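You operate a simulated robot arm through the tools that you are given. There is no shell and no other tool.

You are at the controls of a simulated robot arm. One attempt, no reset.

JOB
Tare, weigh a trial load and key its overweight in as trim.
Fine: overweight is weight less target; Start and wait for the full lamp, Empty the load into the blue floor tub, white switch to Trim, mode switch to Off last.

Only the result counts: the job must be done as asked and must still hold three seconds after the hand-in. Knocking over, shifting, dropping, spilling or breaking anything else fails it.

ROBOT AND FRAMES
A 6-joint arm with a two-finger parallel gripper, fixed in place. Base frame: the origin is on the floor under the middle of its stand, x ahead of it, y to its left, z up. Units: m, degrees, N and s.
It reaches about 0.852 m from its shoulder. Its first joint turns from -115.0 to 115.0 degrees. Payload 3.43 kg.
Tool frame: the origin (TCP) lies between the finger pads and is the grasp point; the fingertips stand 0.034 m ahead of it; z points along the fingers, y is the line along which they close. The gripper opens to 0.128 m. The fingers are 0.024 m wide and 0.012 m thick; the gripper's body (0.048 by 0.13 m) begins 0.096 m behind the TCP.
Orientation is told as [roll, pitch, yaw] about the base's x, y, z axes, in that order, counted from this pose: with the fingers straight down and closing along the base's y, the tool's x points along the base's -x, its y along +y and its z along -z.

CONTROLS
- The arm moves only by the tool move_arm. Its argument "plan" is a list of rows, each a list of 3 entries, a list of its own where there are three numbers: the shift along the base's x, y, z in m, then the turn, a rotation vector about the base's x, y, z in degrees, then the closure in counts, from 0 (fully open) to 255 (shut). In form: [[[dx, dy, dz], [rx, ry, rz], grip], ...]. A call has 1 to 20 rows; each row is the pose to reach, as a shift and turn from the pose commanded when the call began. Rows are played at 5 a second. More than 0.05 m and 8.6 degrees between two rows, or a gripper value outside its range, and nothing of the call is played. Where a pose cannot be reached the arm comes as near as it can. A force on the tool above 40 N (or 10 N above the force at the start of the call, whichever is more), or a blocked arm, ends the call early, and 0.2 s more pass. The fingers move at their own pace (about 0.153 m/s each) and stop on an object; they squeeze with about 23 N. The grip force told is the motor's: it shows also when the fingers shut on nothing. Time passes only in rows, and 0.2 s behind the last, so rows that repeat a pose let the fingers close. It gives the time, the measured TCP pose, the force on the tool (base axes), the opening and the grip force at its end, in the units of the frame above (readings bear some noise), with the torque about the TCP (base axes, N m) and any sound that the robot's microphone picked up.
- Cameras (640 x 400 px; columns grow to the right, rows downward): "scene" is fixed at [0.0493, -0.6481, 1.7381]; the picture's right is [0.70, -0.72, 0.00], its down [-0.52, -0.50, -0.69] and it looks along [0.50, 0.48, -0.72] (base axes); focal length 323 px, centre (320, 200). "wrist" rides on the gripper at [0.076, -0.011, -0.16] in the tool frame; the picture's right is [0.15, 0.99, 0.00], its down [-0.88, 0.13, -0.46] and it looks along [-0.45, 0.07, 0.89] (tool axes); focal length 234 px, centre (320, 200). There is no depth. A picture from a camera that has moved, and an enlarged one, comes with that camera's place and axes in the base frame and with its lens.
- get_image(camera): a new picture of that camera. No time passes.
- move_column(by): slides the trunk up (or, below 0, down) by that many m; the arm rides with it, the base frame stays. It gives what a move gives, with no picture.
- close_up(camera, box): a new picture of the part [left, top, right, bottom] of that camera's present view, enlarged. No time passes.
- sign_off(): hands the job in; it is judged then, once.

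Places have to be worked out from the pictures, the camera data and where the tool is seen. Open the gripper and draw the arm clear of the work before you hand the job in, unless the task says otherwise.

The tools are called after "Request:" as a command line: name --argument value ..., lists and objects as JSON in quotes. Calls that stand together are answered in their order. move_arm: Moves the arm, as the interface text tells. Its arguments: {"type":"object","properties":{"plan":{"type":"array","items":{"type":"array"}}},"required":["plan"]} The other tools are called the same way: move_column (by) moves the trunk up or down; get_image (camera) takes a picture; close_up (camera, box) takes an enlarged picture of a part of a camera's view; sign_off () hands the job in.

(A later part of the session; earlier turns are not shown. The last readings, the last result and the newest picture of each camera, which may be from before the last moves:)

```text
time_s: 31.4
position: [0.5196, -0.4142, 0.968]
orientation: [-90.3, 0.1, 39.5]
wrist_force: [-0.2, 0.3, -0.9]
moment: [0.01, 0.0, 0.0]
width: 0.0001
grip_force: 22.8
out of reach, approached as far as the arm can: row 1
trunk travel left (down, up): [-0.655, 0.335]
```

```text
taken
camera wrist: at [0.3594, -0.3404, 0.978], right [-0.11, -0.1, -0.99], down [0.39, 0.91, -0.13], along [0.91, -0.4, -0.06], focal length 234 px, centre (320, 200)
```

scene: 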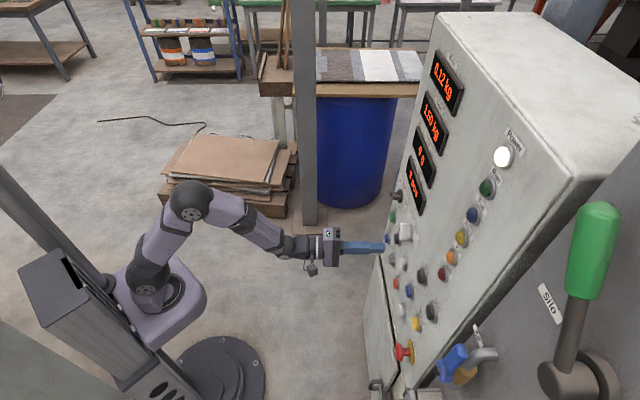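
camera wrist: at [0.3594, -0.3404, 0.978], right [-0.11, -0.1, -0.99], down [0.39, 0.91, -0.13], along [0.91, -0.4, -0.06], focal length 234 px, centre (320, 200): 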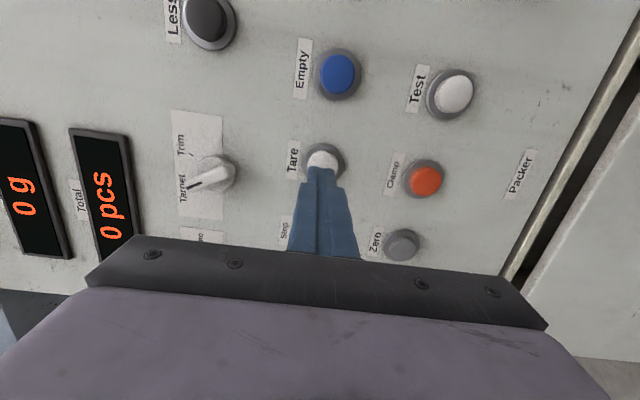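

Fingertips are in front of Tare, slightly left/high by ~4 mm; I correct and advance along the panel normal to just touching, in small steps.

Request:
move_arm --plan '[[[0.007, -0.013, -0.003], [0, 0, 0], 255], [[0.0185, -0.0245, -0.003], [0, 0, 0], 255], [[0.0225, -0.0285, -0.003], [0, 0, 0], 255], [[0.0255, -0.0315, -0.003], [0, 0, 0], 255]]'

Request:
get_image --camera "wrist"

Request:
close_up --camera "scene" --box '[370, 30, 530, 210]'

```text
time_s: 32.4
position: [0.5496, -0.4415, 0.9661]
orientation: [-90.0, 0.3, 39.6]
wrist_force: [-13.0, 13.2, -2.8]
moment: [0.06, 0.06, 0.18]
width: 0.0001
grip_force: 23.1
out of reach, approached as far as the arm can: row 1, 2, 3, 4
trunk travel left (down, up): [-0.655, 0.335]
heard: click
```

```text
taken
camera wrist: at [0.3878, -0.3676, 0.9766], right [-0.11, -0.1, -0.99], down [0.39, 0.91, -0.13], along [0.91, -0.4, -0.07], focal length 234 px, centre (320, 200)
```

wrist: 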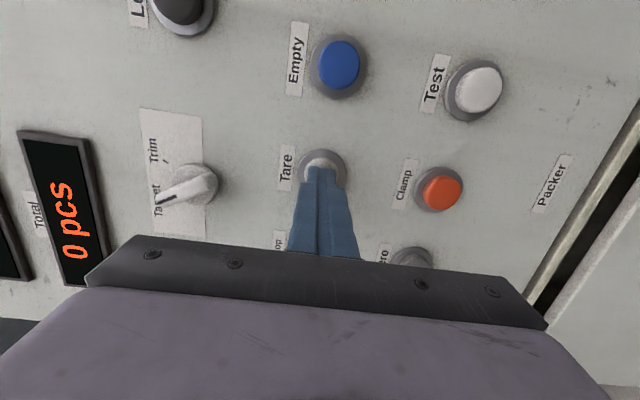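

```text
2.22 times, centred on (450, 120) of scene
camera zoom: at [0.0493, -0.6481, 1.7381], right [0.7, -0.72, 0.0], down [-0.52, -0.5, -0.69], along [0.5, 0.48, -0.72], focal length 718 px, centre (31, 378)
```

zoom: 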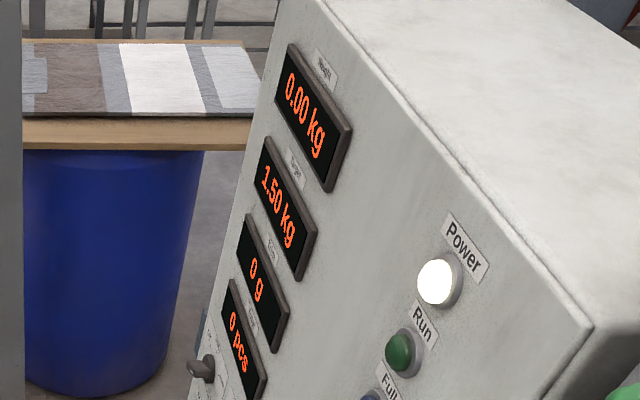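

Click heard and Weight now reads 0.00 kg – tare done. Next: retreat 4.5 cm, shift left to Start at about (0.685, -0.351, 0.97).

Request:
move_arm --plan '[[[-0.032, 0.032, 0], [0, 0, 0], 255], [[0.0, 0.062, 0.001], [0, 0, 1.5], 255], [[0.03, 0.092, 0.001], [0, 0, 3], 255], [[0.06, 0.122, 0.002], [0, 0, 4.5], 255], [[0.0812, 0.1445, 0.002], [0, 0, 5.4], 255], [[0.0812, 0.1445, 0.002], [0, 0, 5.4], 255]]'

Request:
get_image --camera "wrist"

Request:
get_image --camera "scene"

```text
time_s: 33.8
position: [0.6281, -0.2984, 0.97]
orientation: [-90.2, 0.0, 45.7]
wrist_force: [0.1, -1.2, 0.6]
moment: [-0.02, 0.0, -0.02]
width: 0.0001
grip_force: 22.6
trunk travel left (down, up): [-0.655, 0.335]
```

```text
taken
camera wrist: at [0.4617, -0.2413, 0.98], right [-0.1, -0.11, -0.99], down [0.29, 0.95, -0.14], along [0.95, -0.3, -0.06], focal length 234 px, centre (320, 200)
```

wrist: 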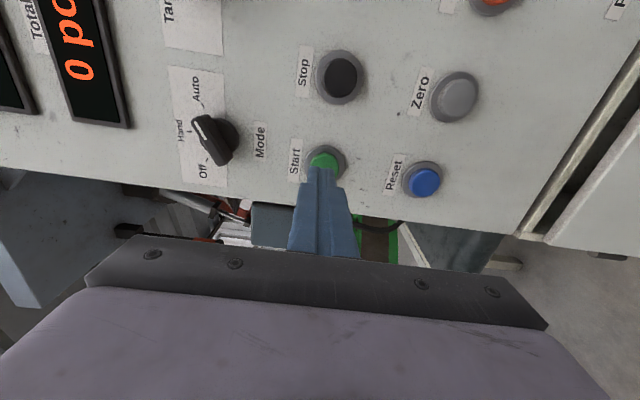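

```text
taken
```

scene: 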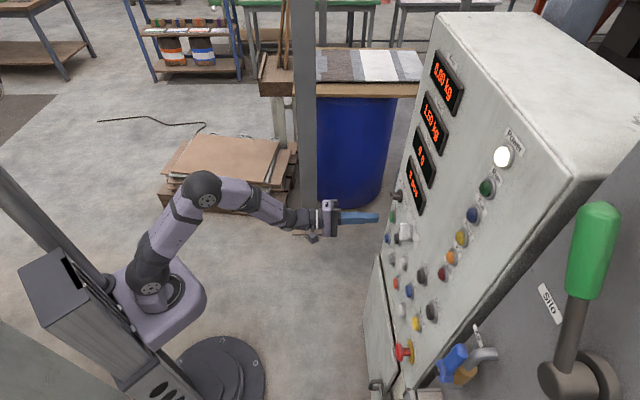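

Let me check the mode switch pointer in this closer view before pressing Start.

Request:
close_up --camera "wrist" --box '[150, 60, 290, 200]'

Request:
close_up --camera "scene" --box '[380, 170, 480, 250]'

```text
2.86 times, centred on (220, 130) of wrist
camera zoom: at [0.4617, -0.2413, 0.98], right [-0.1, -0.11, -0.99], down [0.29, 0.95, -0.14], along [0.95, -0.3, -0.06], focal length 669 px, centre (606, 400)
```

zoom: 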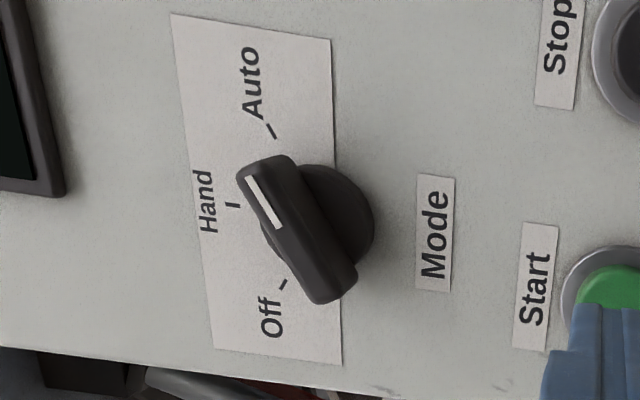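

```text
5.00 times, centred on (430, 210) of scene
camera zoom: at [0.0493, -0.6481, 1.7381], right [0.7, -0.72, 0.0], down [-0.52, -0.5, -0.69], along [0.5, 0.48, -0.72], focal length 1616 px, centre (-230, 150)
```

zoom: 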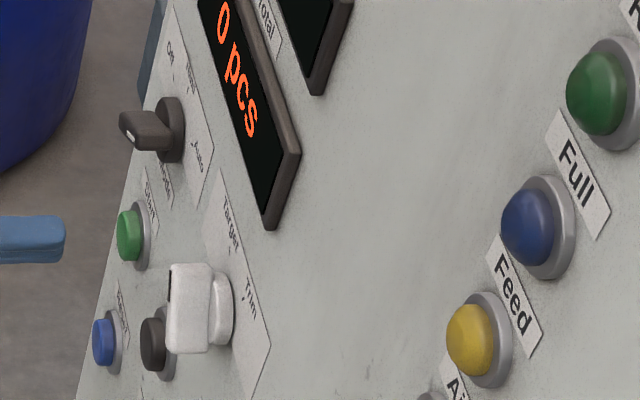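

Mode index mark points to Auto. I press Start now: forward 4.5 cm along the normal, 5 mm lower.

Request:
move_arm --plan '[[[0.012, -0.012, -0.005], [0, 0, 0], 255], [[0.0235, -0.0235, -0.005], [0, 0, 0], 255], [[0.028, -0.028, -0.005], [0, 0, 0], 255], [[0.0315, -0.0315, -0.005], [0, 0, 0], 255]]'

Request:
get_image --camera "scene"

```text
time_s: 34.8
position: [0.659, -0.3283, 0.9636]
orientation: [-90.3, 0.1, 45.6]
wrist_force: [-9.5, 8.3, -2.6]
moment: [0.14, -0.04, -0.11]
width: 0.0
grip_force: 23.1
trunk travel left (down, up): [-0.655, 0.335]
heard: click
```

```text
taken
```

scene: 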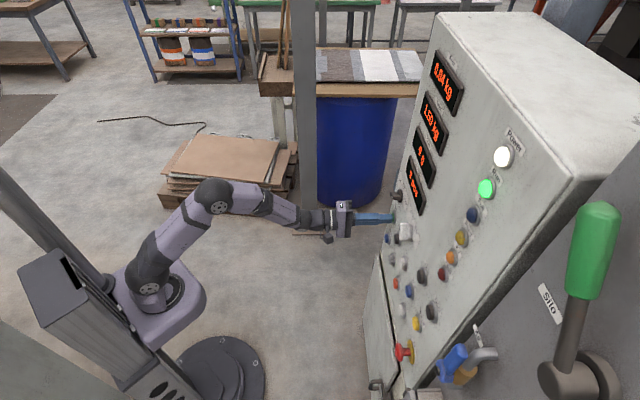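

Click heard, Run lamp is lit and the weight is rising. I retreat and check the displays.

Request:
move_arm --plan '[[[-0.0318, 0.0318, 0], [0, 0, 0], 255], [[-0.0318, 0.0318, 0], [0, 0, 0], 255]]'

Request:
close_up --camera "scene" --box '[370, 30, 530, 210]'

Request:
close_up --camera "scene" --box '[400, 150, 540, 300]'

```text
time_s: 35.4
position: [0.6306, -0.299, 0.9644]
orientation: [-90.4, 0.0, 45.6]
wrist_force: [-0.8, 0.3, -0.8]
moment: [0.01, -0.01, 0.01]
width: 0.0001
grip_force: 23.2
trunk travel left (down, up): [-0.655, 0.335]
```

```text
2.22 times, centred on (450, 120) of scene
camera zoom: at [0.0493, -0.6481, 1.7381], right [0.7, -0.72, 0.0], down [-0.52, -0.5, -0.69], along [0.5, 0.48, -0.72], focal length 718 px, centre (31, 378)
```

zoom: 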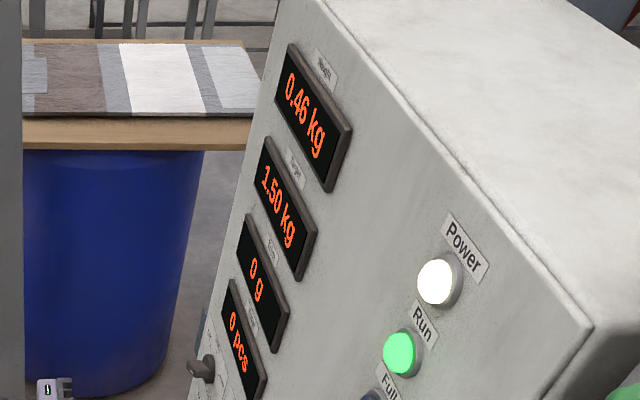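

```text
2.67 times, centred on (470, 225) of scene
camera zoom: at [0.0493, -0.6481, 1.7381], right [0.7, -0.72, 0.0], down [-0.52, -0.5, -0.69], along [0.5, 0.48, -0.72], focal length 862 px, centre (-80, 133)
```

zoom: 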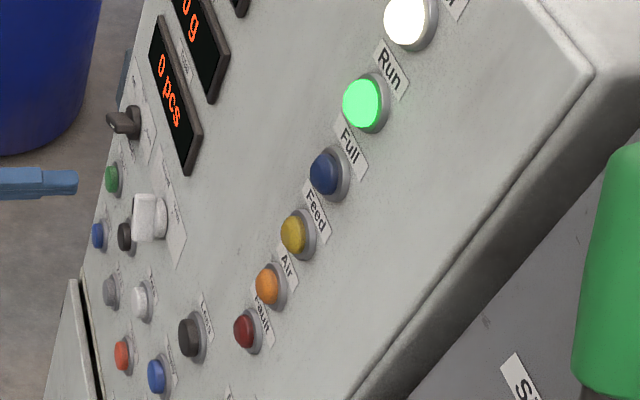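

Weight 0.46 kg and rising. While it fills I move right to a spot in front of Empty (heading turned clockwise to stay within reach), without touching anything.

Request:
move_arm --plan '[[[-0.0285, -0.0285, 0], [0, 0, -2.6], 255], [[-0.057, -0.057, -0.001], [0, 0, -5.2], 255], [[-0.0855, -0.0855, -0.001], [0, 0, -7.8], 255], [[-0.114, -0.114, -0.002], [0, 0, -10.4], 255], [[-0.1425, -0.1425, -0.003], [0, 0, -13], 255], [[-0.171, -0.1708, -0.003], [0, 0, -15.6], 255]]'

Request:
close_up --camera "scene" --box '[370, 30, 530, 210]'

Request:
get_image --camera "wrist"

Request:
get_image --camera "scene"

```text
time_s: 36.8
position: [0.4593, -0.47, 0.9596]
orientation: [-90.4, 0.1, 30.0]
wrist_force: [0.4, 0.8, 0.4]
moment: [-0.03, 0.0, -0.01]
width: 0.0004
grip_force: 23.2
trunk travel left (down, up): [-0.655, 0.335]
```

```text
2.22 times, centred on (450, 120) of scene
camera zoom: at [0.0493, -0.6481, 1.7381], right [0.7, -0.72, 0.0], down [-0.52, -0.5, -0.69], along [0.5, 0.48, -0.72], focal length 718 px, centre (31, 378)
```

zoom: 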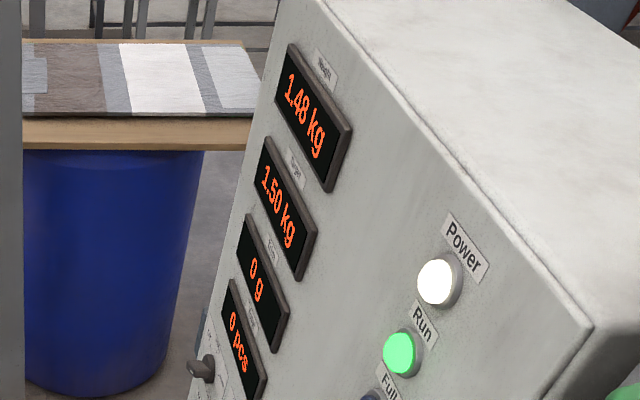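

```text
taken
camera wrist: at [0.3139, -0.3704, 0.9705], right [-0.13, -0.08, -0.99], down [0.54, 0.83, -0.14], along [0.84, -0.55, -0.06], focal length 234 px, centre (320, 200)
```

wrist: 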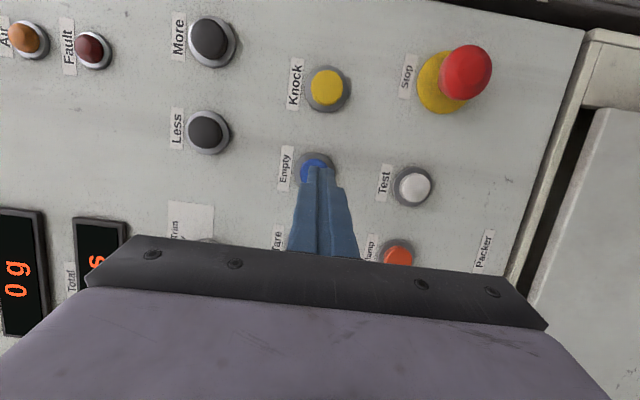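

```text
taken
```

scene: 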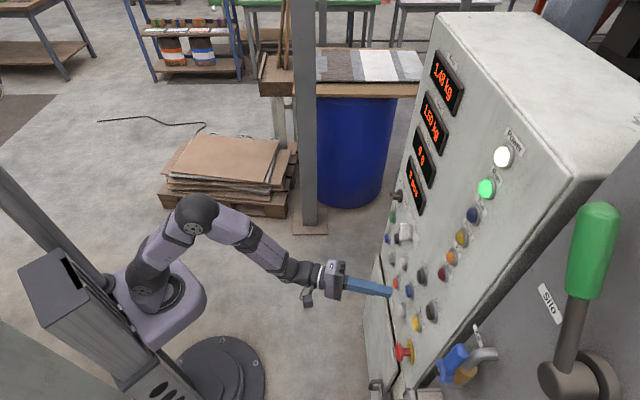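

Weight is 1.48 kg, Full lamp not lit yet. I wait half a second in place and look again.

Request:
move_arm --plan '[[[0, 0, 0], [0, 0, 0], 255], [[0, 0, 0], [0, 0, 0], 255]]'

Request:
close_up --camera "scene" --box '[370, 30, 530, 210]'

Request:
close_up --camera "scene" --box '[400, 150, 540, 300]'

```text
time_s: 37.4
position: [0.4595, -0.4694, 0.9602]
orientation: [-90.5, 0.1, 30.0]
wrist_force: [-0.5, -0.4, -1.1]
moment: [0.01, -0.01, 0.0]
width: 0.0
grip_force: 23.4
trunk travel left (down, up): [-0.655, 0.335]
```

```text
2.22 times, centred on (450, 120) of scene
camera zoom: at [0.0493, -0.6481, 1.7381], right [0.7, -0.72, 0.0], down [-0.52, -0.5, -0.69], along [0.5, 0.48, -0.72], focal length 718 px, centre (31, 378)
```

zoom: 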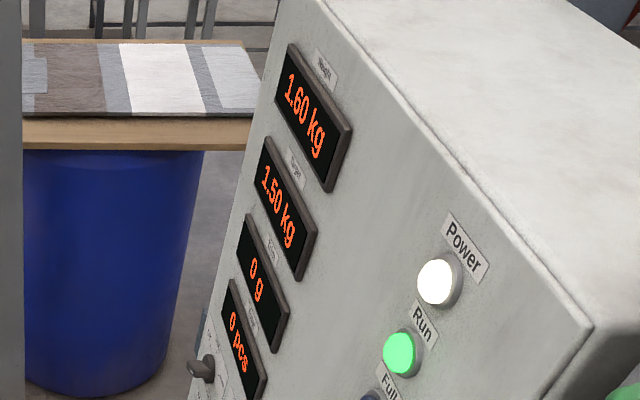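

```text
2.67 times, centred on (470, 225) of scene
camera zoom: at [0.0493, -0.6481, 1.7381], right [0.7, -0.72, 0.0], down [-0.52, -0.5, -0.69], along [0.5, 0.48, -0.72], focal length 862 px, centre (-80, 133)
```

zoom: 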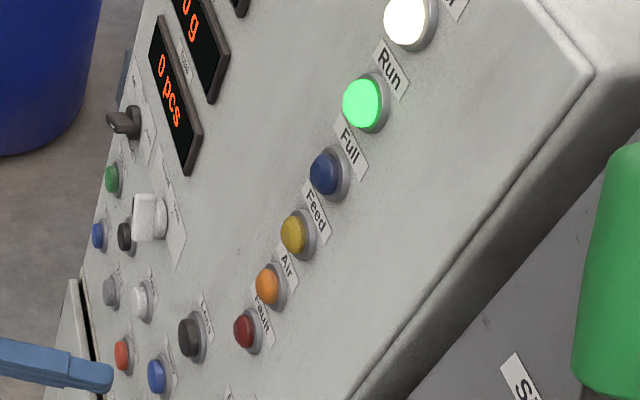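

1.60 kg and still no Full lamp; waiting further.

Request:
move_arm --plan '[[[0, 0, 0], [0, 0, 0], 255], [[0, 0, 0], [0, 0, 0], 255], [[0, 0, 0], [0, 0, 0], 255]]'

Request:
close_up --camera "scene" --box '[370, 30, 530, 210]'

Request:
close_up --camera "scene" --box '[400, 150, 540, 300]'

```text
time_s: 38.2
position: [0.4595, -0.4696, 0.9609]
orientation: [-90.4, 0.2, 29.9]
wrist_force: [-0.2, -0.7, 0.0]
moment: [0.01, 0.01, 0.0]
width: 0.0
grip_force: 23.1
trunk travel left (down, up): [-0.655, 0.335]
```

```text
2.22 times, centred on (450, 120) of scene
camera zoom: at [0.0493, -0.6481, 1.7381], right [0.7, -0.72, 0.0], down [-0.52, -0.5, -0.69], along [0.5, 0.48, -0.72], focal length 718 px, centre (31, 378)
```

zoom: 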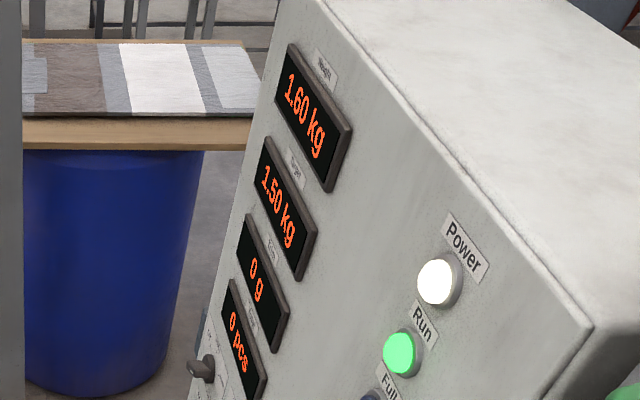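

```text
2.67 times, centred on (470, 225) of scene
camera zoom: at [0.0493, -0.6481, 1.7381], right [0.7, -0.72, 0.0], down [-0.52, -0.5, -0.69], along [0.5, 0.48, -0.72], focal length 862 px, centre (-80, 133)
```

zoom: 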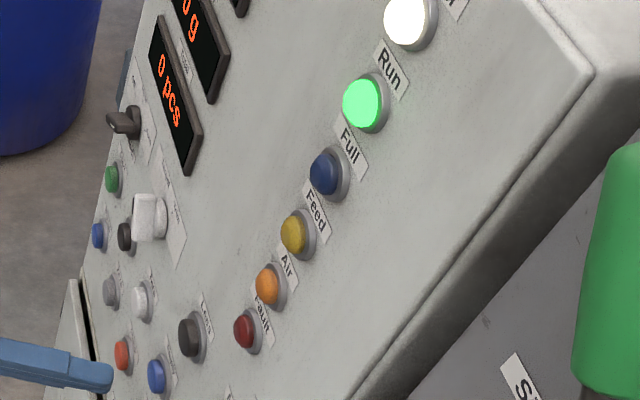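

Steady at 1.60 kg, Full lamp (blue) still dark; settling perhaps. Waiting another 2 s.

Request:
move_arm --plan '[[[0, 0, 0], [0, 0, 0], 255], [[0, 0, 0], [0, 0, 0], 255], [[0, 0, 0], [0, 0, 0], 255], [[0, 0, 0], [0, 0, 0], 255], [[0, 0, 0], [0, 0, 0], 255], [[0, 0, 0], [0, 0, 0], 255], [[0, 0, 0], [0, 0, 0], 255], [[0, 0, 0], [0, 0, 0], 255]]'

Request:
close_up --camera "scene" --box '[400, 30, 560, 300]'

```text
time_s: 40.0
position: [0.4598, -0.4704, 0.9604]
orientation: [-90.4, 0.1, 30.0]
wrist_force: [0.5, 0.1, -0.3]
moment: [0.02, -0.02, 0.0]
width: 0.0001
grip_force: 23.2
trunk travel left (down, up): [-0.655, 0.335]
```

```text
1.48 times, centred on (480, 165) of scene
camera zoom: at [0.0493, -0.6481, 1.7381], right [0.7, -0.72, 0.0], down [-0.52, -0.5, -0.69], along [0.5, 0.48, -0.72], focal length 479 px, centre (83, 252)
```

zoom: 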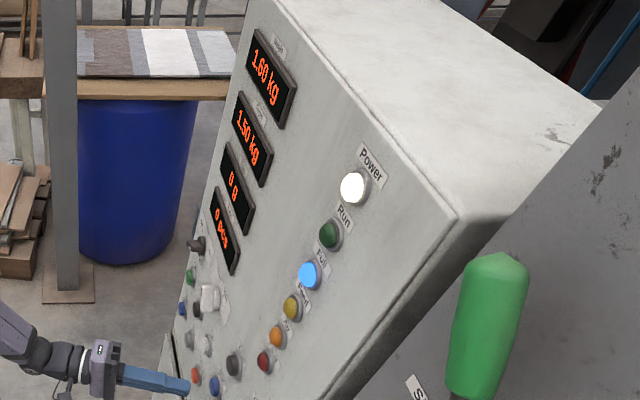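

Full lamp is lit and Run has gone out. I read the settled weight at high zoom before emptying.

Request:
close_up --camera "scene" --box '[425, 45, 475, 120]'

Request:
close_up --camera "scene" --box '[410, 85, 460, 160]'

Request:
get_image --camera "wrist"

```text
5.33 times, centred on (450, 82) of scene
camera zoom: at [0.0493, -0.6481, 1.7381], right [0.7, -0.72, 0.0], down [-0.52, -0.5, -0.69], along [0.5, 0.48, -0.72], focal length 1724 px, centre (-373, 827)
```

zoom: 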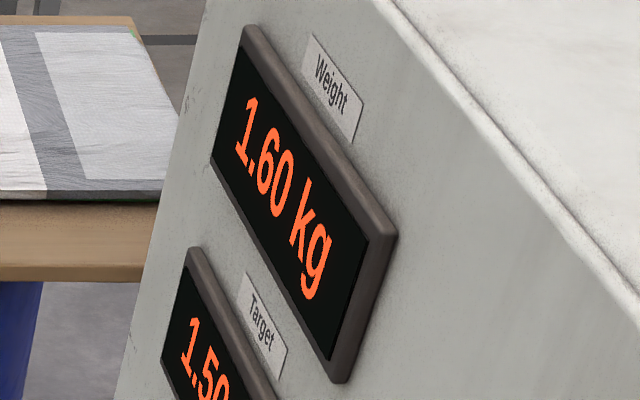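

```text
5.33 times, centred on (435, 122) of scene
camera zoom: at [0.0493, -0.6481, 1.7381], right [0.7, -0.72, 0.0], down [-0.52, -0.5, -0.69], along [0.5, 0.48, -0.72], focal length 1724 px, centre (-293, 613)
```

zoom: 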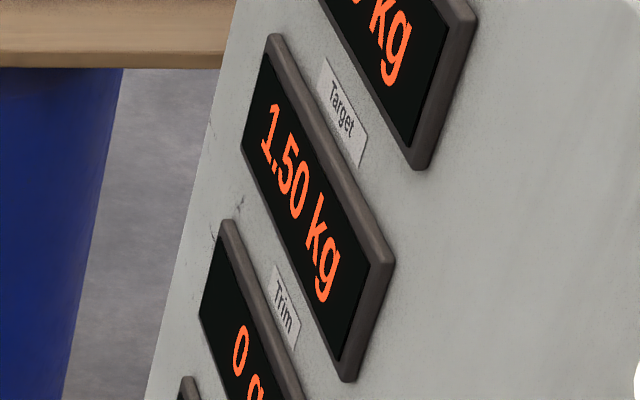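

```text
taken
camera wrist: at [0.3143, -0.3701, 0.9704], right [-0.13, -0.08, -0.99], down [0.54, 0.83, -0.14], along [0.84, -0.55, -0.06], focal length 234 px, centre (320, 200)
```

wrist: 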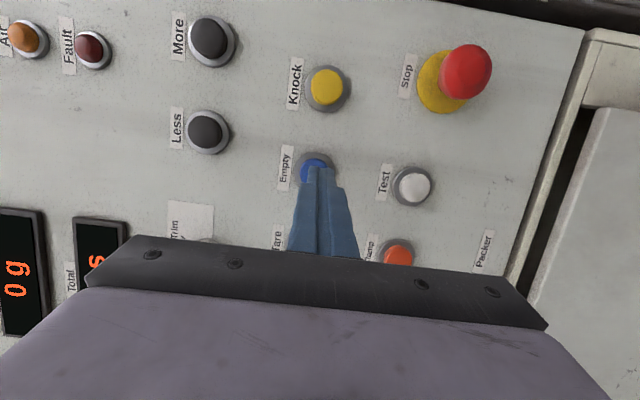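

Weight 1.60 kg vs target 1.50 kg: overweight 0.10 kg = 100 g. The chute lever is at Tub, so I press Empty now, advancing along the panel normal.

Request:
move_arm --plan '[[[0.0135, -0.0135, 0], [0, 0, 0], 255], [[0.0225, -0.0225, 0], [0, 0, 0], 255], [[0.026, -0.026, 0], [0, 0, 0], 255], [[0.0295, -0.0295, 0], [0, 0, 0], 255]]'

Request:
get_image --camera "wrist"

Request:
close_up --camera "scene" --box '[400, 30, 560, 300]'

```text
time_s: 41.0
position: [0.4891, -0.4975, 0.9623]
orientation: [-90.3, 0.1, 29.9]
wrist_force: [-4.9, 8.4, -0.4]
moment: [0.07, -0.02, 0.12]
width: 0.0
grip_force: 23.0
trunk travel left (down, up): [-0.655, 0.335]
heard: click
```

```text
taken
camera wrist: at [0.3431, -0.3977, 0.9714], right [-0.13, -0.08, -0.99], down [0.54, 0.83, -0.13], along [0.84, -0.55, -0.06], focal length 234 px, centre (320, 200)
```

wrist: 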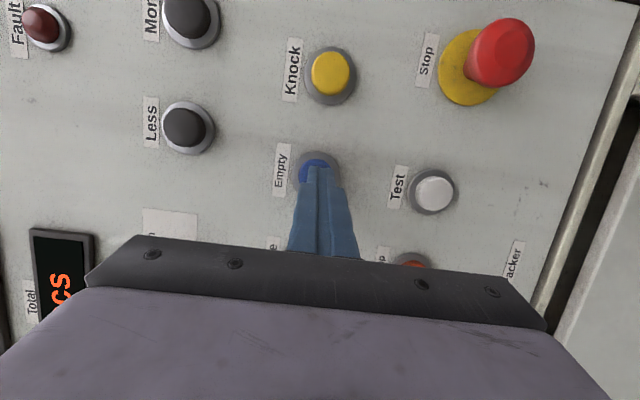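

```text
1.48 times, centred on (480, 165) of scene
camera zoom: at [0.0493, -0.6481, 1.7381], right [0.7, -0.72, 0.0], down [-0.52, -0.5, -0.69], along [0.5, 0.48, -0.72], focal length 479 px, centre (83, 252)
```

zoom: 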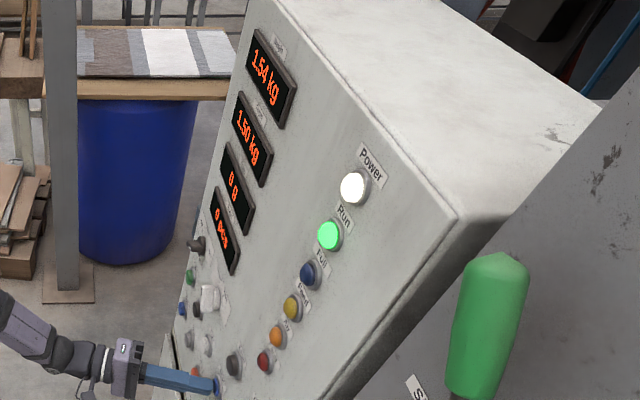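

Click heard; the weight is dropping (1.54). I release the button and watch whether it keeps emptying.

Request:
move_arm --plan '[[[-0.028, 0.028, 0], [0, 0, 0], 255], [[-0.028, 0.028, 0], [0, 0, 0], 255]]'

Request:
close_up --camera "scene" --box '[400, 30, 560, 300]'

```text
time_s: 41.6
position: [0.4608, -0.4714, 0.9626]
orientation: [-90.4, 0.1, 30.0]
wrist_force: [-0.8, 0.3, -0.1]
moment: [-0.02, -0.01, -0.01]
width: 0.0
grip_force: 23.1
trunk travel left (down, up): [-0.655, 0.335]
```

```text
1.48 times, centred on (480, 165) of scene
camera zoom: at [0.0493, -0.6481, 1.7381], right [0.7, -0.72, 0.0], down [-0.52, -0.5, -0.69], along [0.5, 0.48, -0.72], focal length 479 px, centre (83, 252)
```

zoom: 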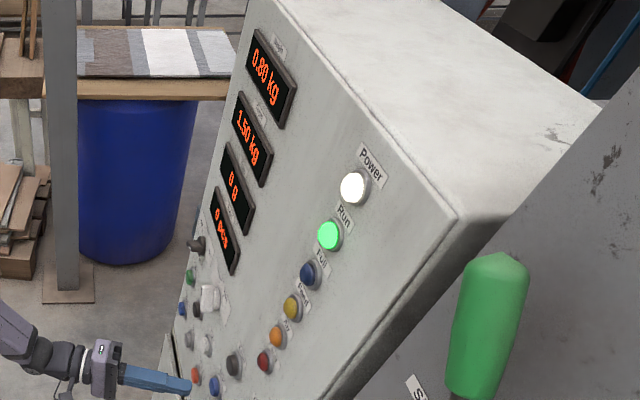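

It keeps emptying on its own (0.80 kg). Waiting ~1.4 s more, staying in place.

Request:
move_arm --plan '[[[0, 0, 0], [0, 0, 0], 255], [[0, 0, 0], [0, 0, 0], 255], [[0, 0, 0], [0, 0, 0], 255], [[0, 0, 0], [0, 0, 0], 255], [[0, 0, 0], [0, 0, 0], 255], [[0, 0, 0], [0, 0, 0], 255]]'

Request:
close_up --camera "scene" --box '[400, 30, 560, 300]'

```text
time_s: 43.0
position: [0.4614, -0.4722, 0.9624]
orientation: [-90.5, 0.1, 30.0]
wrist_force: [0.3, 0.1, -0.7]
moment: [0.0, 0.02, 0.02]
width: 0.0002
grip_force: 22.9
trunk travel left (down, up): [-0.655, 0.335]
```

```text
1.48 times, centred on (480, 165) of scene
camera zoom: at [0.0493, -0.6481, 1.7381], right [0.7, -0.72, 0.0], down [-0.52, -0.5, -0.69], along [0.5, 0.48, -0.72], focal length 479 px, centre (83, 252)
```

zoom: 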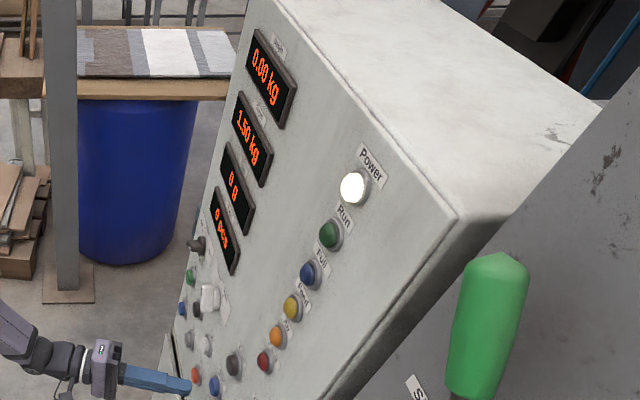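

Weight back to 0.00 kg, Run lamp out, no restart. Next the white switch: bar handle at about u=-0.09, z=1.078 with its mark 30° left of vertical. I back off, roll the tool 60° clockwise so the fingers straddle the bar, open to ~6 cm, and stand off in front of it.

Request:
move_arm --plan '[[[-0.028, 0.028, 0.01], [0, 0, 0], 255], [[-0.0171, 0.0346, 0.0232], [4.31, -6.15, 1.134], 135], [[-0.0062, 0.0412, 0.0364], [8.62, -12.3, 2.268], 135], [[0.0047, 0.0478, 0.0496], [12.92, -18.45, 3.4], 135], [[0.0156, 0.0544, 0.0628], [17.23, -24.6, 4.54], 135], [[0.0265, 0.061, 0.076], [21.54, -30.75, 5.67], 135], [[0.0374, 0.0676, 0.0892], [25.85, -36.9, 6.8], 135], [[0.0483, 0.0742, 0.1024], [30.15, -43.05, 7.94], 135], [[0.0593, 0.0807, 0.1156], [34.46, -49.2, 9.07], 135], [[0.0593, 0.0807, 0.1156], [34.46, -49.2, 9.07], 135]]'

Request:
get_image --camera "wrist"

Request:
get_image --camera "scene"

```text
time_s: 45.2
position: [0.5211, -0.3891, 1.0765]
orientation: [-90.3, -60.0, 39.9]
wrist_force: [0.4, 1.1, -0.9]
moment: [-0.02, -0.01, 0.0]
width: 0.0601
grip_force: 0.1
trunk travel left (down, up): [-0.655, 0.335]
```

```text
taken
camera wrist: at [0.3822, -0.2976, 1.0155], right [0.6, 0.5, -0.62], down [0.13, 0.71, 0.7], along [0.79, -0.5, 0.36], focal length 234 px, centre (320, 200)
```

wrist: 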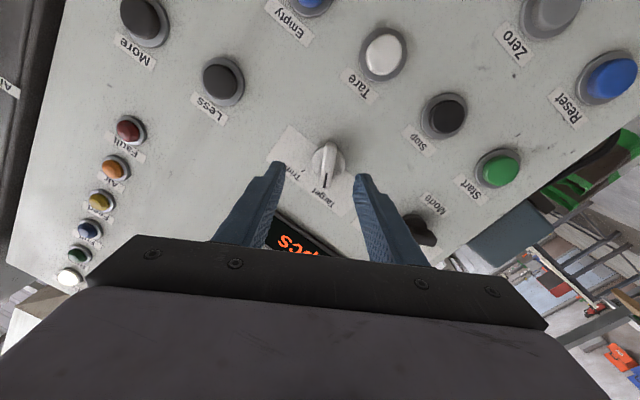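

```text
taken
```

scene: 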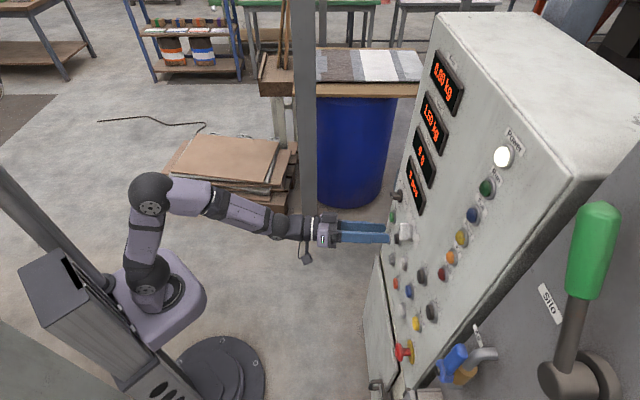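

The fingers straddle the bar, which appears aligned with the tool. Zooming to check centring.

Request:
close_up --camera "wrist" --box '[240, 100, 400, 220]'

```text
3.33 times, centred on (320, 160) of wrist
camera zoom: at [0.3822, -0.2976, 1.0155], right [0.6, 0.5, -0.62], down [0.13, 0.71, 0.7], along [0.79, -0.5, 0.36], focal length 781 px, centre (320, 333)
```

zoom: 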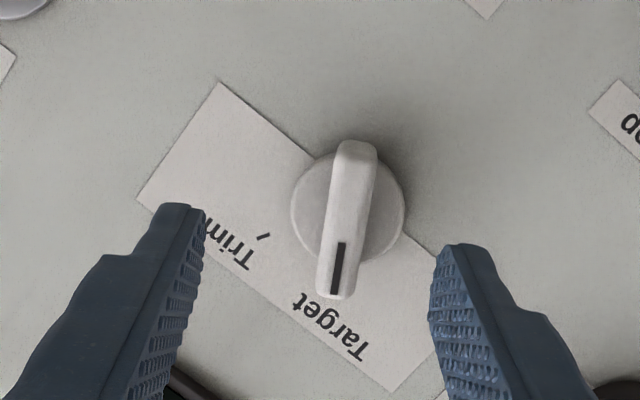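

Bar is centred within a few millimetres. I advance 5.8 cm along the normal (tips just short of the skirt), with a small correction, fingers still open.

Request:
move_arm --plan '[[[0.015, -0.014, -0.001], [0, 0, 0], 135], [[0.03, -0.0275, -0.002], [0, 0, 0], 135], [[0.038, -0.035, -0.002], [0, 0, 0], 135], [[0.0427, -0.0393, -0.002], [0, 0, 0], 135]]'

Request:
close_up --camera "wrist" --box '[240, 100, 400, 220]'

Request:
close_up --camera "scene" --box '[370, 190, 450, 260]'

```text
time_s: 46.2
position: [0.5629, -0.4283, 1.0747]
orientation: [-90.4, -60.0, 39.8]
wrist_force: [-0.1, 0.1, -0.8]
moment: [0.0, -0.01, 0.02]
width: 0.0602
grip_force: 0.0
trunk travel left (down, up): [-0.655, 0.335]
```

```text
3.33 times, centred on (320, 160) of wrist
camera zoom: at [0.4246, -0.3375, 1.0146], right [0.6, 0.5, -0.62], down [0.13, 0.71, 0.69], along [0.79, -0.5, 0.36], focal length 781 px, centre (320, 333)
```

zoom: 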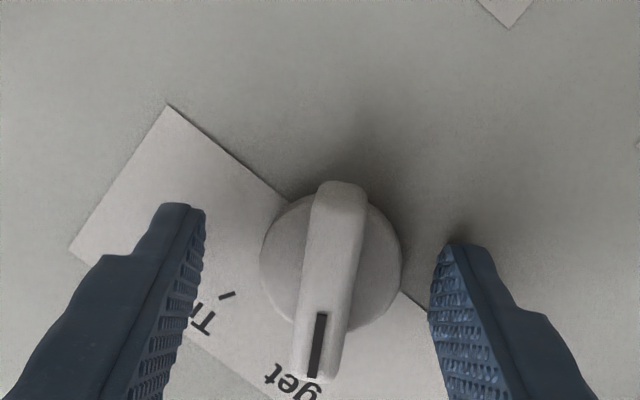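

```text
5.71 times, centred on (410, 225) of scene
camera zoom: at [0.0493, -0.6481, 1.7381], right [0.7, -0.72, 0.0], down [-0.52, -0.5, -0.69], along [0.5, 0.48, -0.72], focal length 1847 px, centre (-194, 57)
```

zoom: 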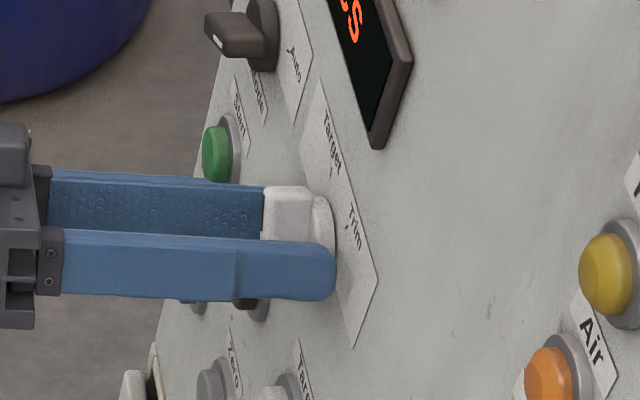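

Fingers straddle the bar properly and are parallel to it. Closing the grip.

Request:
move_arm --plan '[[[0, 0, 0], [0, 0, 0], 200], [[0, 0, 0], [0, 0, 0], 255], [[0, 0, 0], [0, 0, 0], 255]]'

Request:
close_up --camera "wrist" --box '[240, 100, 400, 220]'

```text
time_s: 47.0
position: [0.5651, -0.4265, 1.0734]
orientation: [-90.0, -59.7, 39.8]
wrist_force: [6.4, 6.7, -4.8]
moment: [-0.06, -0.1, 0.87]
width: 0.0368
grip_force: 44.8
trunk travel left (down, up): [-0.655, 0.335]
```

```text
3.33 times, centred on (320, 160) of wrist
camera zoom: at [0.4261, -0.3359, 1.0135], right [0.6, 0.5, -0.63], down [0.14, 0.71, 0.69], along [0.79, -0.5, 0.36], focal length 781 px, centre (320, 333)
```

zoom: 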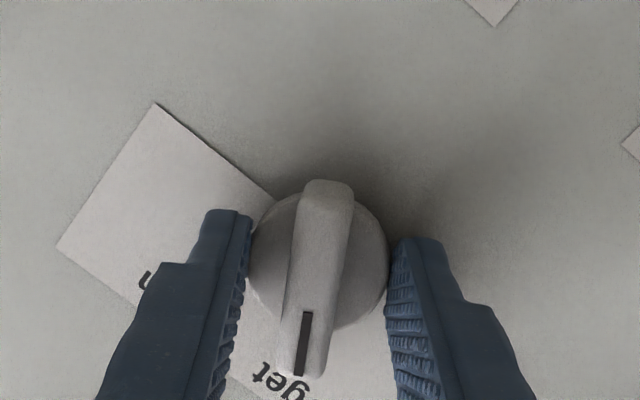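

The fingers closed on the round skirt (3.7 cm), not the bar. I reopen, back off 1.3 cm so that tips sit in front of the skirt, and close again.

Request:
move_arm --plan '[[[0, 0, 0], [0, 0, 0], 135], [[0, 0, 0], [0, 0, 0], 135], [[-0.0115, 0.0075, 0.001], [0, 0, 0], 135], [[-0.0115, 0.0075, 0.001], [0, 0, 0], 135], [[-0.0115, 0.0075, 0.001], [0, 0, 0], 255], [[-0.0115, 0.0075, 0.001], [0, 0, 0], 255], [[-0.0115, 0.0075, 0.001], [0, 0, 0], 255]]'

Request:
close_up --camera "wrist" --box '[240, 100, 400, 220]'

```text
time_s: 48.6
position: [0.5546, -0.4183, 1.0718]
orientation: [-89.6, -59.6, 39.6]
wrist_force: [8.2, 11.6, -9.4]
moment: [0.0, -0.5, 1.4]
width: 0.0135
grip_force: 45.1
trunk travel left (down, up): [-0.655, 0.335]
```

```text
3.33 times, centred on (320, 160) of wrist
camera zoom: at [0.4154, -0.3271, 1.0134], right [0.6, 0.5, -0.63], down [0.14, 0.71, 0.7], along [0.79, -0.5, 0.35], focal length 781 px, centre (320, 333)
```

zoom: 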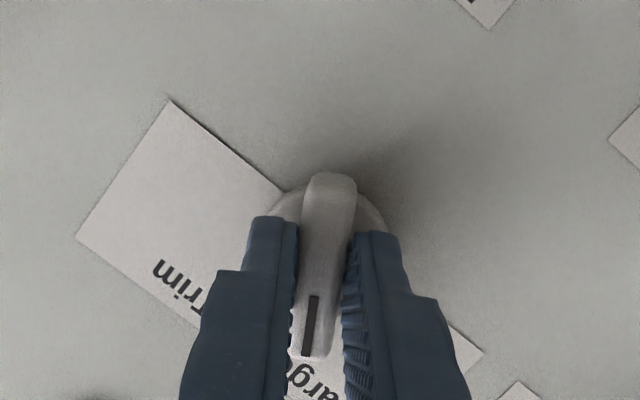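

Now the bar itself is gripped (1.35 cm) with a small side load. I shift ~2 mm to relieve it and turn 60° clockwise about the tool axis to bring the mark to Trim.

Request:
move_arm --plan '[[[0.0013, 0.0011, -0.001], [0, 0, 0], 255], [[0.0013, 0.0011, -0.001], [4.78, -5.78, 0], 255], [[0.0013, 0.0011, -0.001], [9.56, -11.56, 0], 255], [[0.0013, 0.0011, -0.001], [14.34, -17.34, 0], 255], [[0.0013, 0.0011, -0.001], [19.12, -23.1, 0], 255], [[0.0013, 0.0011, -0.001], [23.9, -28.9, 0], 255], [[0.0013, 0.0011, -0.001], [28.7, -34.7, 0], 255], [[0.0013, 0.0011, -0.001], [33.5, -40.5, 0], 255], [[0.0013, 0.0011, -0.001], [38.3, -46.2, 0], 255]]'

Request:
get_image --camera "wrist"

Request:
close_up --camera "wrist" --box '[240, 100, 400, 220]'

```text
time_s: 50.3
position: [0.5569, -0.4179, 1.0747]
orientation: [83.9, -72.2, -136.3]
wrist_force: [-8.7, 3.2, -1.9]
moment: [-0.12, -0.16, 0.15]
width: 0.0142
grip_force: 45.8
out of reach, approached as far as the arm can: row 7, 8
trunk travel left (down, up): [-0.655, 0.335]
stopped in row 8: the force on the tool passed its limit at 46 N (the readings are from after the stop); the commanded pose is now the measured one
```

```text
taken
camera wrist: at [0.4674, -0.2827, 1.0044], right [0.78, 0.6, 0.16], down [-0.37, 0.25, 0.89], along [0.5, -0.76, 0.42], focal length 234 px, centre (320, 200)
```

wrist: 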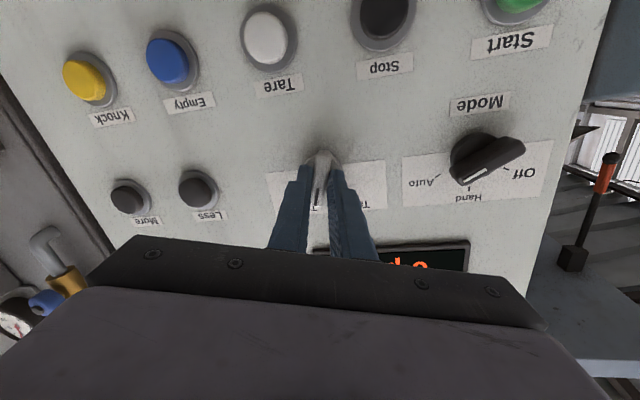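

```text
3.33 times, centred on (320, 160) of wrist
camera zoom: at [0.4674, -0.2827, 1.0044], right [0.78, 0.6, 0.16], down [-0.37, 0.25, 0.89], along [0.5, -0.76, 0.42], focal length 781 px, centre (320, 333)
```

zoom: 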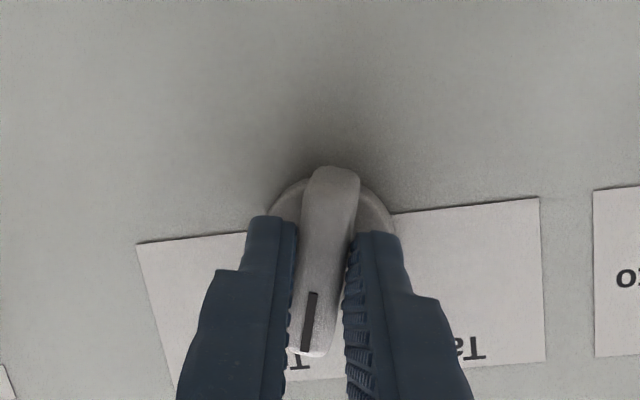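

Turned about 48° before a wrist limit and the force guard stopped it. The handle should be past the middle; I release, back off and look whether it snapped to Trim.

Request:
move_arm --plan '[[[0, 0, 0], [0, 0, 0], 135], [[0, 0, 0], [0, 0, 0], 135], [[-0.012, 0.012, 0], [0, 0, 0], 135], [[-0.03, 0.03, 0], [0, 0, 0], 135]]'

Request:
get_image --camera "wrist"

Request:
close_up --camera "wrist" --box '[240, 100, 400, 220]'

Request:
close_up --camera "scene" --box '[370, 190, 450, 260]'

```text
time_s: 51.3
position: [0.531, -0.3851, 1.0758]
orientation: [83.1, -72.5, -135.8]
wrist_force: [0.6, 0.0, -1.0]
moment: [0.01, -0.01, -0.01]
width: 0.0603
grip_force: 0.0
trunk travel left (down, up): [-0.655, 0.335]
```

```text
taken
camera wrist: at [0.4408, -0.2505, 1.0051], right [0.79, 0.6, 0.16], down [-0.37, 0.25, 0.9], along [0.5, -0.76, 0.42], focal length 234 px, centre (320, 200)
```

wrist: 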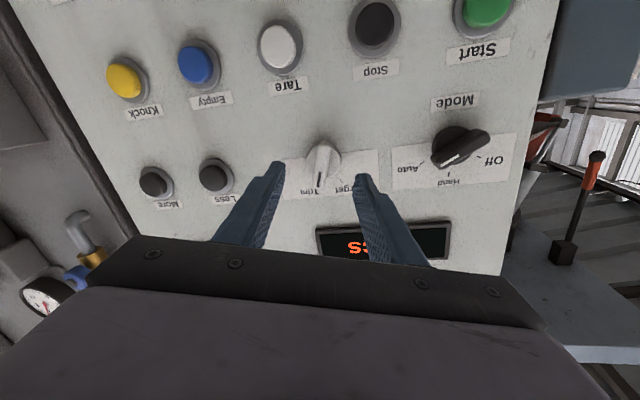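

```text
3.33 times, centred on (320, 160) of wrist
camera zoom: at [0.4408, -0.2505, 1.0051], right [0.79, 0.6, 0.16], down [-0.37, 0.25, 0.9], along [0.5, -0.76, 0.42], focal length 781 px, centre (320, 333)
```

zoom: 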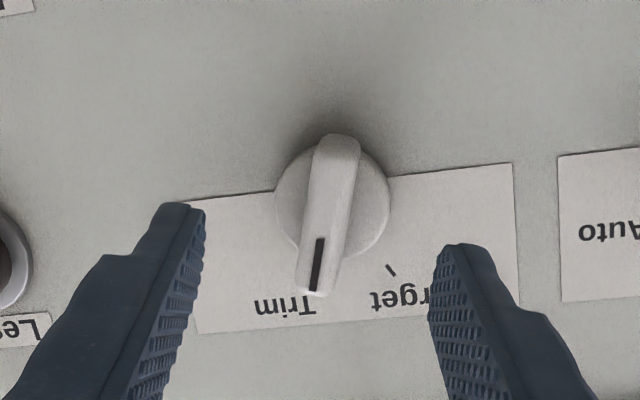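

```text
5.71 times, centred on (410, 225) of scene
camera zoom: at [0.0493, -0.6481, 1.7381], right [0.7, -0.72, 0.0], down [-0.52, -0.5, -0.69], along [0.5, 0.48, -0.72], focal length 1847 px, centre (-194, 57)
```

zoom: 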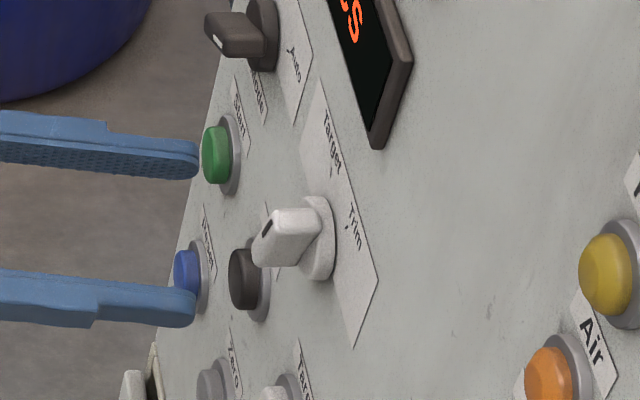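

The bar's mark now points roughly 17° right of vertical – toward Trim but not fully at its tick. I'll flip the tool 180° back (camera on top) to be able to turn it further, staying clear of the panel while rolling.

Request:
move_arm --plan '[[[-0.02, 0.02, 0], [0, 0, 0], 135], [[-0.025, 0.025, 0], [-5.1, 6.57, 0.29], 135], [[-0.025, 0.025, 0], [-10.2, 13.14, 0.58], 135], [[-0.025, 0.025, 0], [-15.3, 19.71, 0.87], 135], [[-0.025, 0.025, 0], [-20.4, 26.28, 1.16], 135], [[-0.025, 0.025, 0], [-25.5, 32.85, 1.45], 135], [[-0.025, 0.025, 0], [-30.6, 39.42, 1.74], 135], [[-0.025, 0.025, 0], [-35.7, 45.99, 2.03], 135], [[-0.025, 0.025, 0], [-40.8, 52.56, 2.32], 135], [[-0.025, 0.025, 0], [-45.9, 59.13, 2.61], 135], [[-0.025, 0.025, 0], [-51.0, 65.7, 2.9], 135], [[-0.025, 0.025, 0], [-56.1, 72.27, 3.19], 135]]'

Request:
get_image --camera "wrist"

```text
time_s: 53.9
position: [0.5048, -0.3622, 1.0743]
orientation: [-87.7, -15.8, 37.3]
wrist_force: [-0.5, 0.2, -0.4]
moment: [-0.01, -0.02, -0.02]
width: 0.0603
grip_force: 0.0
trunk travel left (down, up): [-0.655, 0.335]
```

```text
taken
camera wrist: at [0.3458, -0.2831, 1.0701], right [0.08, 0.11, -0.99], down [0.42, 0.9, 0.13], along [0.9, -0.42, 0.02], focal length 234 px, centre (320, 200)
```

wrist: 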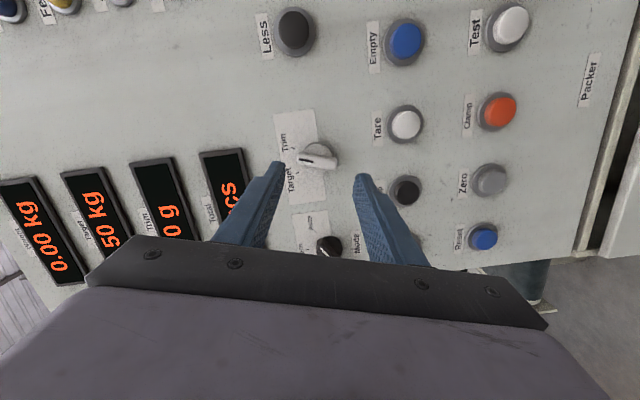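

Zoom on the white switch from this angle to judge its setting.

Request:
close_up --camera "wrist" --box '[260, 100, 360, 220]'

Request:
close_up --camera "wrist" --box '[270, 180, 370, 270]'

```text
3.33 times, centred on (310, 160) of wrist
camera zoom: at [0.3458, -0.2831, 1.0701], right [0.08, 0.11, -0.99], down [0.42, 0.9, 0.13], along [0.9, -0.42, 0.02], focal length 781 px, centre (353, 333)
```

zoom: 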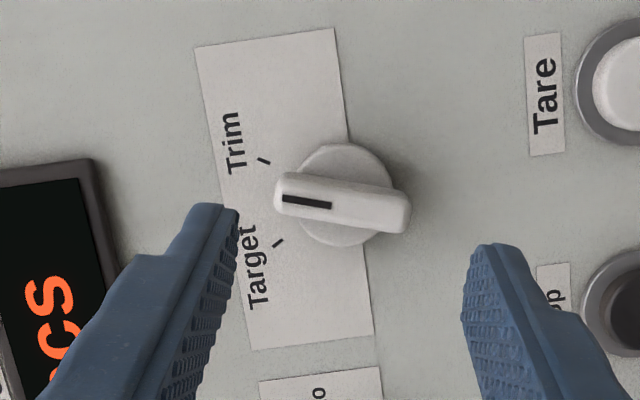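

```text
4.44 times, centred on (320, 225) of wrist
camera zoom: at [0.3458, -0.2831, 1.0701], right [0.08, 0.11, -0.99], down [0.42, 0.9, 0.13], along [0.9, -0.42, 0.02], focal length 1041 px, centre (320, 89)
```

zoom: 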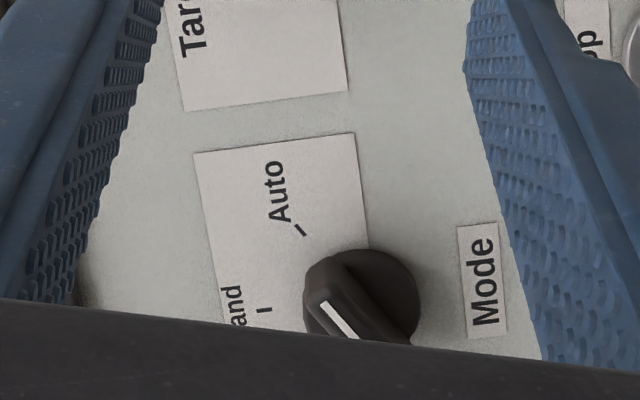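

The mark is ~18° right of vertical, between the ticks but nearer Trim. Rolling another 88° counter-clockwise to straddle the bar with the camera on top.

Request:
move_arm --plan '[[[0, 0, 0], [-4.87, 6.3, 0.34], 135], [[0, 0, 0], [-9.73, 12.6, 0.67], 135], [[0, 0, 0], [-14.6, 18.9, 1.0], 135], [[0, 0, 0], [-19.5, 25.2, 1.34], 135], [[0, 0, 0], [-24.3, 31.5, 1.68], 135], [[0, 0, 0], [-29.2, 37.8, 2.0], 135], [[0, 0, 0], [-34.1, 44.1, 2.35], 135], [[0, 0, 0], [-38.9, 50.4, 2.7], 135], [[0, 0, 0], [-43.8, 56.7, 3.0], 135], [[0, 0, 0], [-48.7, 63.0, 3.36], 135], [[0, 0, 0], [-53.5, 69.3, 3.7], 135], [[0, 0, 0], [-53.5, 69.3, 3.7], 135]]'

Request:
get_image --camera "wrist"

Request:
close_up --camera "wrist" --box '[240, 100, 400, 220]'

```text
time_s: 56.5
position: [0.5036, -0.3622, 1.0761]
orientation: [-81.4, 71.5, 46.1]
wrist_force: [-0.5, -0.1, -0.1]
moment: [-0.04, 0.04, -0.03]
width: 0.0605
grip_force: 0.0
trunk travel left (down, up): [-0.655, 0.335]
```

```text
taken
camera wrist: at [0.3983, -0.2476, 1.1577], right [-0.78, -0.6, -0.17], down [-0.18, 0.49, -0.85], along [0.59, -0.64, -0.49], focal length 234 px, centre (320, 200)
```

wrist: 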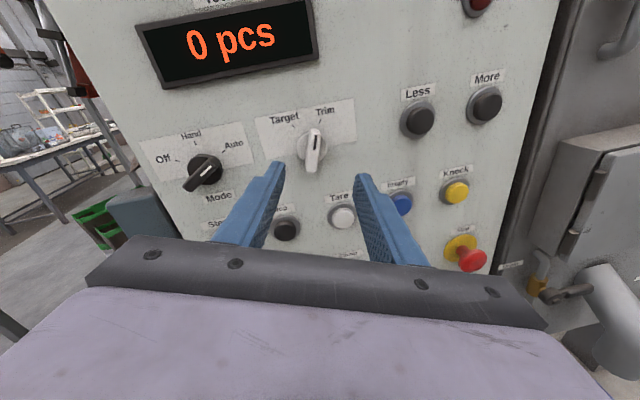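

```text
3.33 times, centred on (320, 160) of wrist
camera zoom: at [0.3983, -0.2476, 1.1577], right [-0.78, -0.6, -0.17], down [-0.18, 0.49, -0.85], along [0.59, -0.64, -0.49], focal length 781 px, centre (320, 333)
```

zoom: 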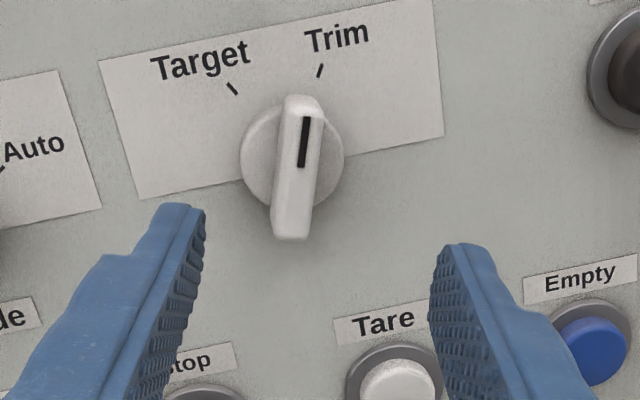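

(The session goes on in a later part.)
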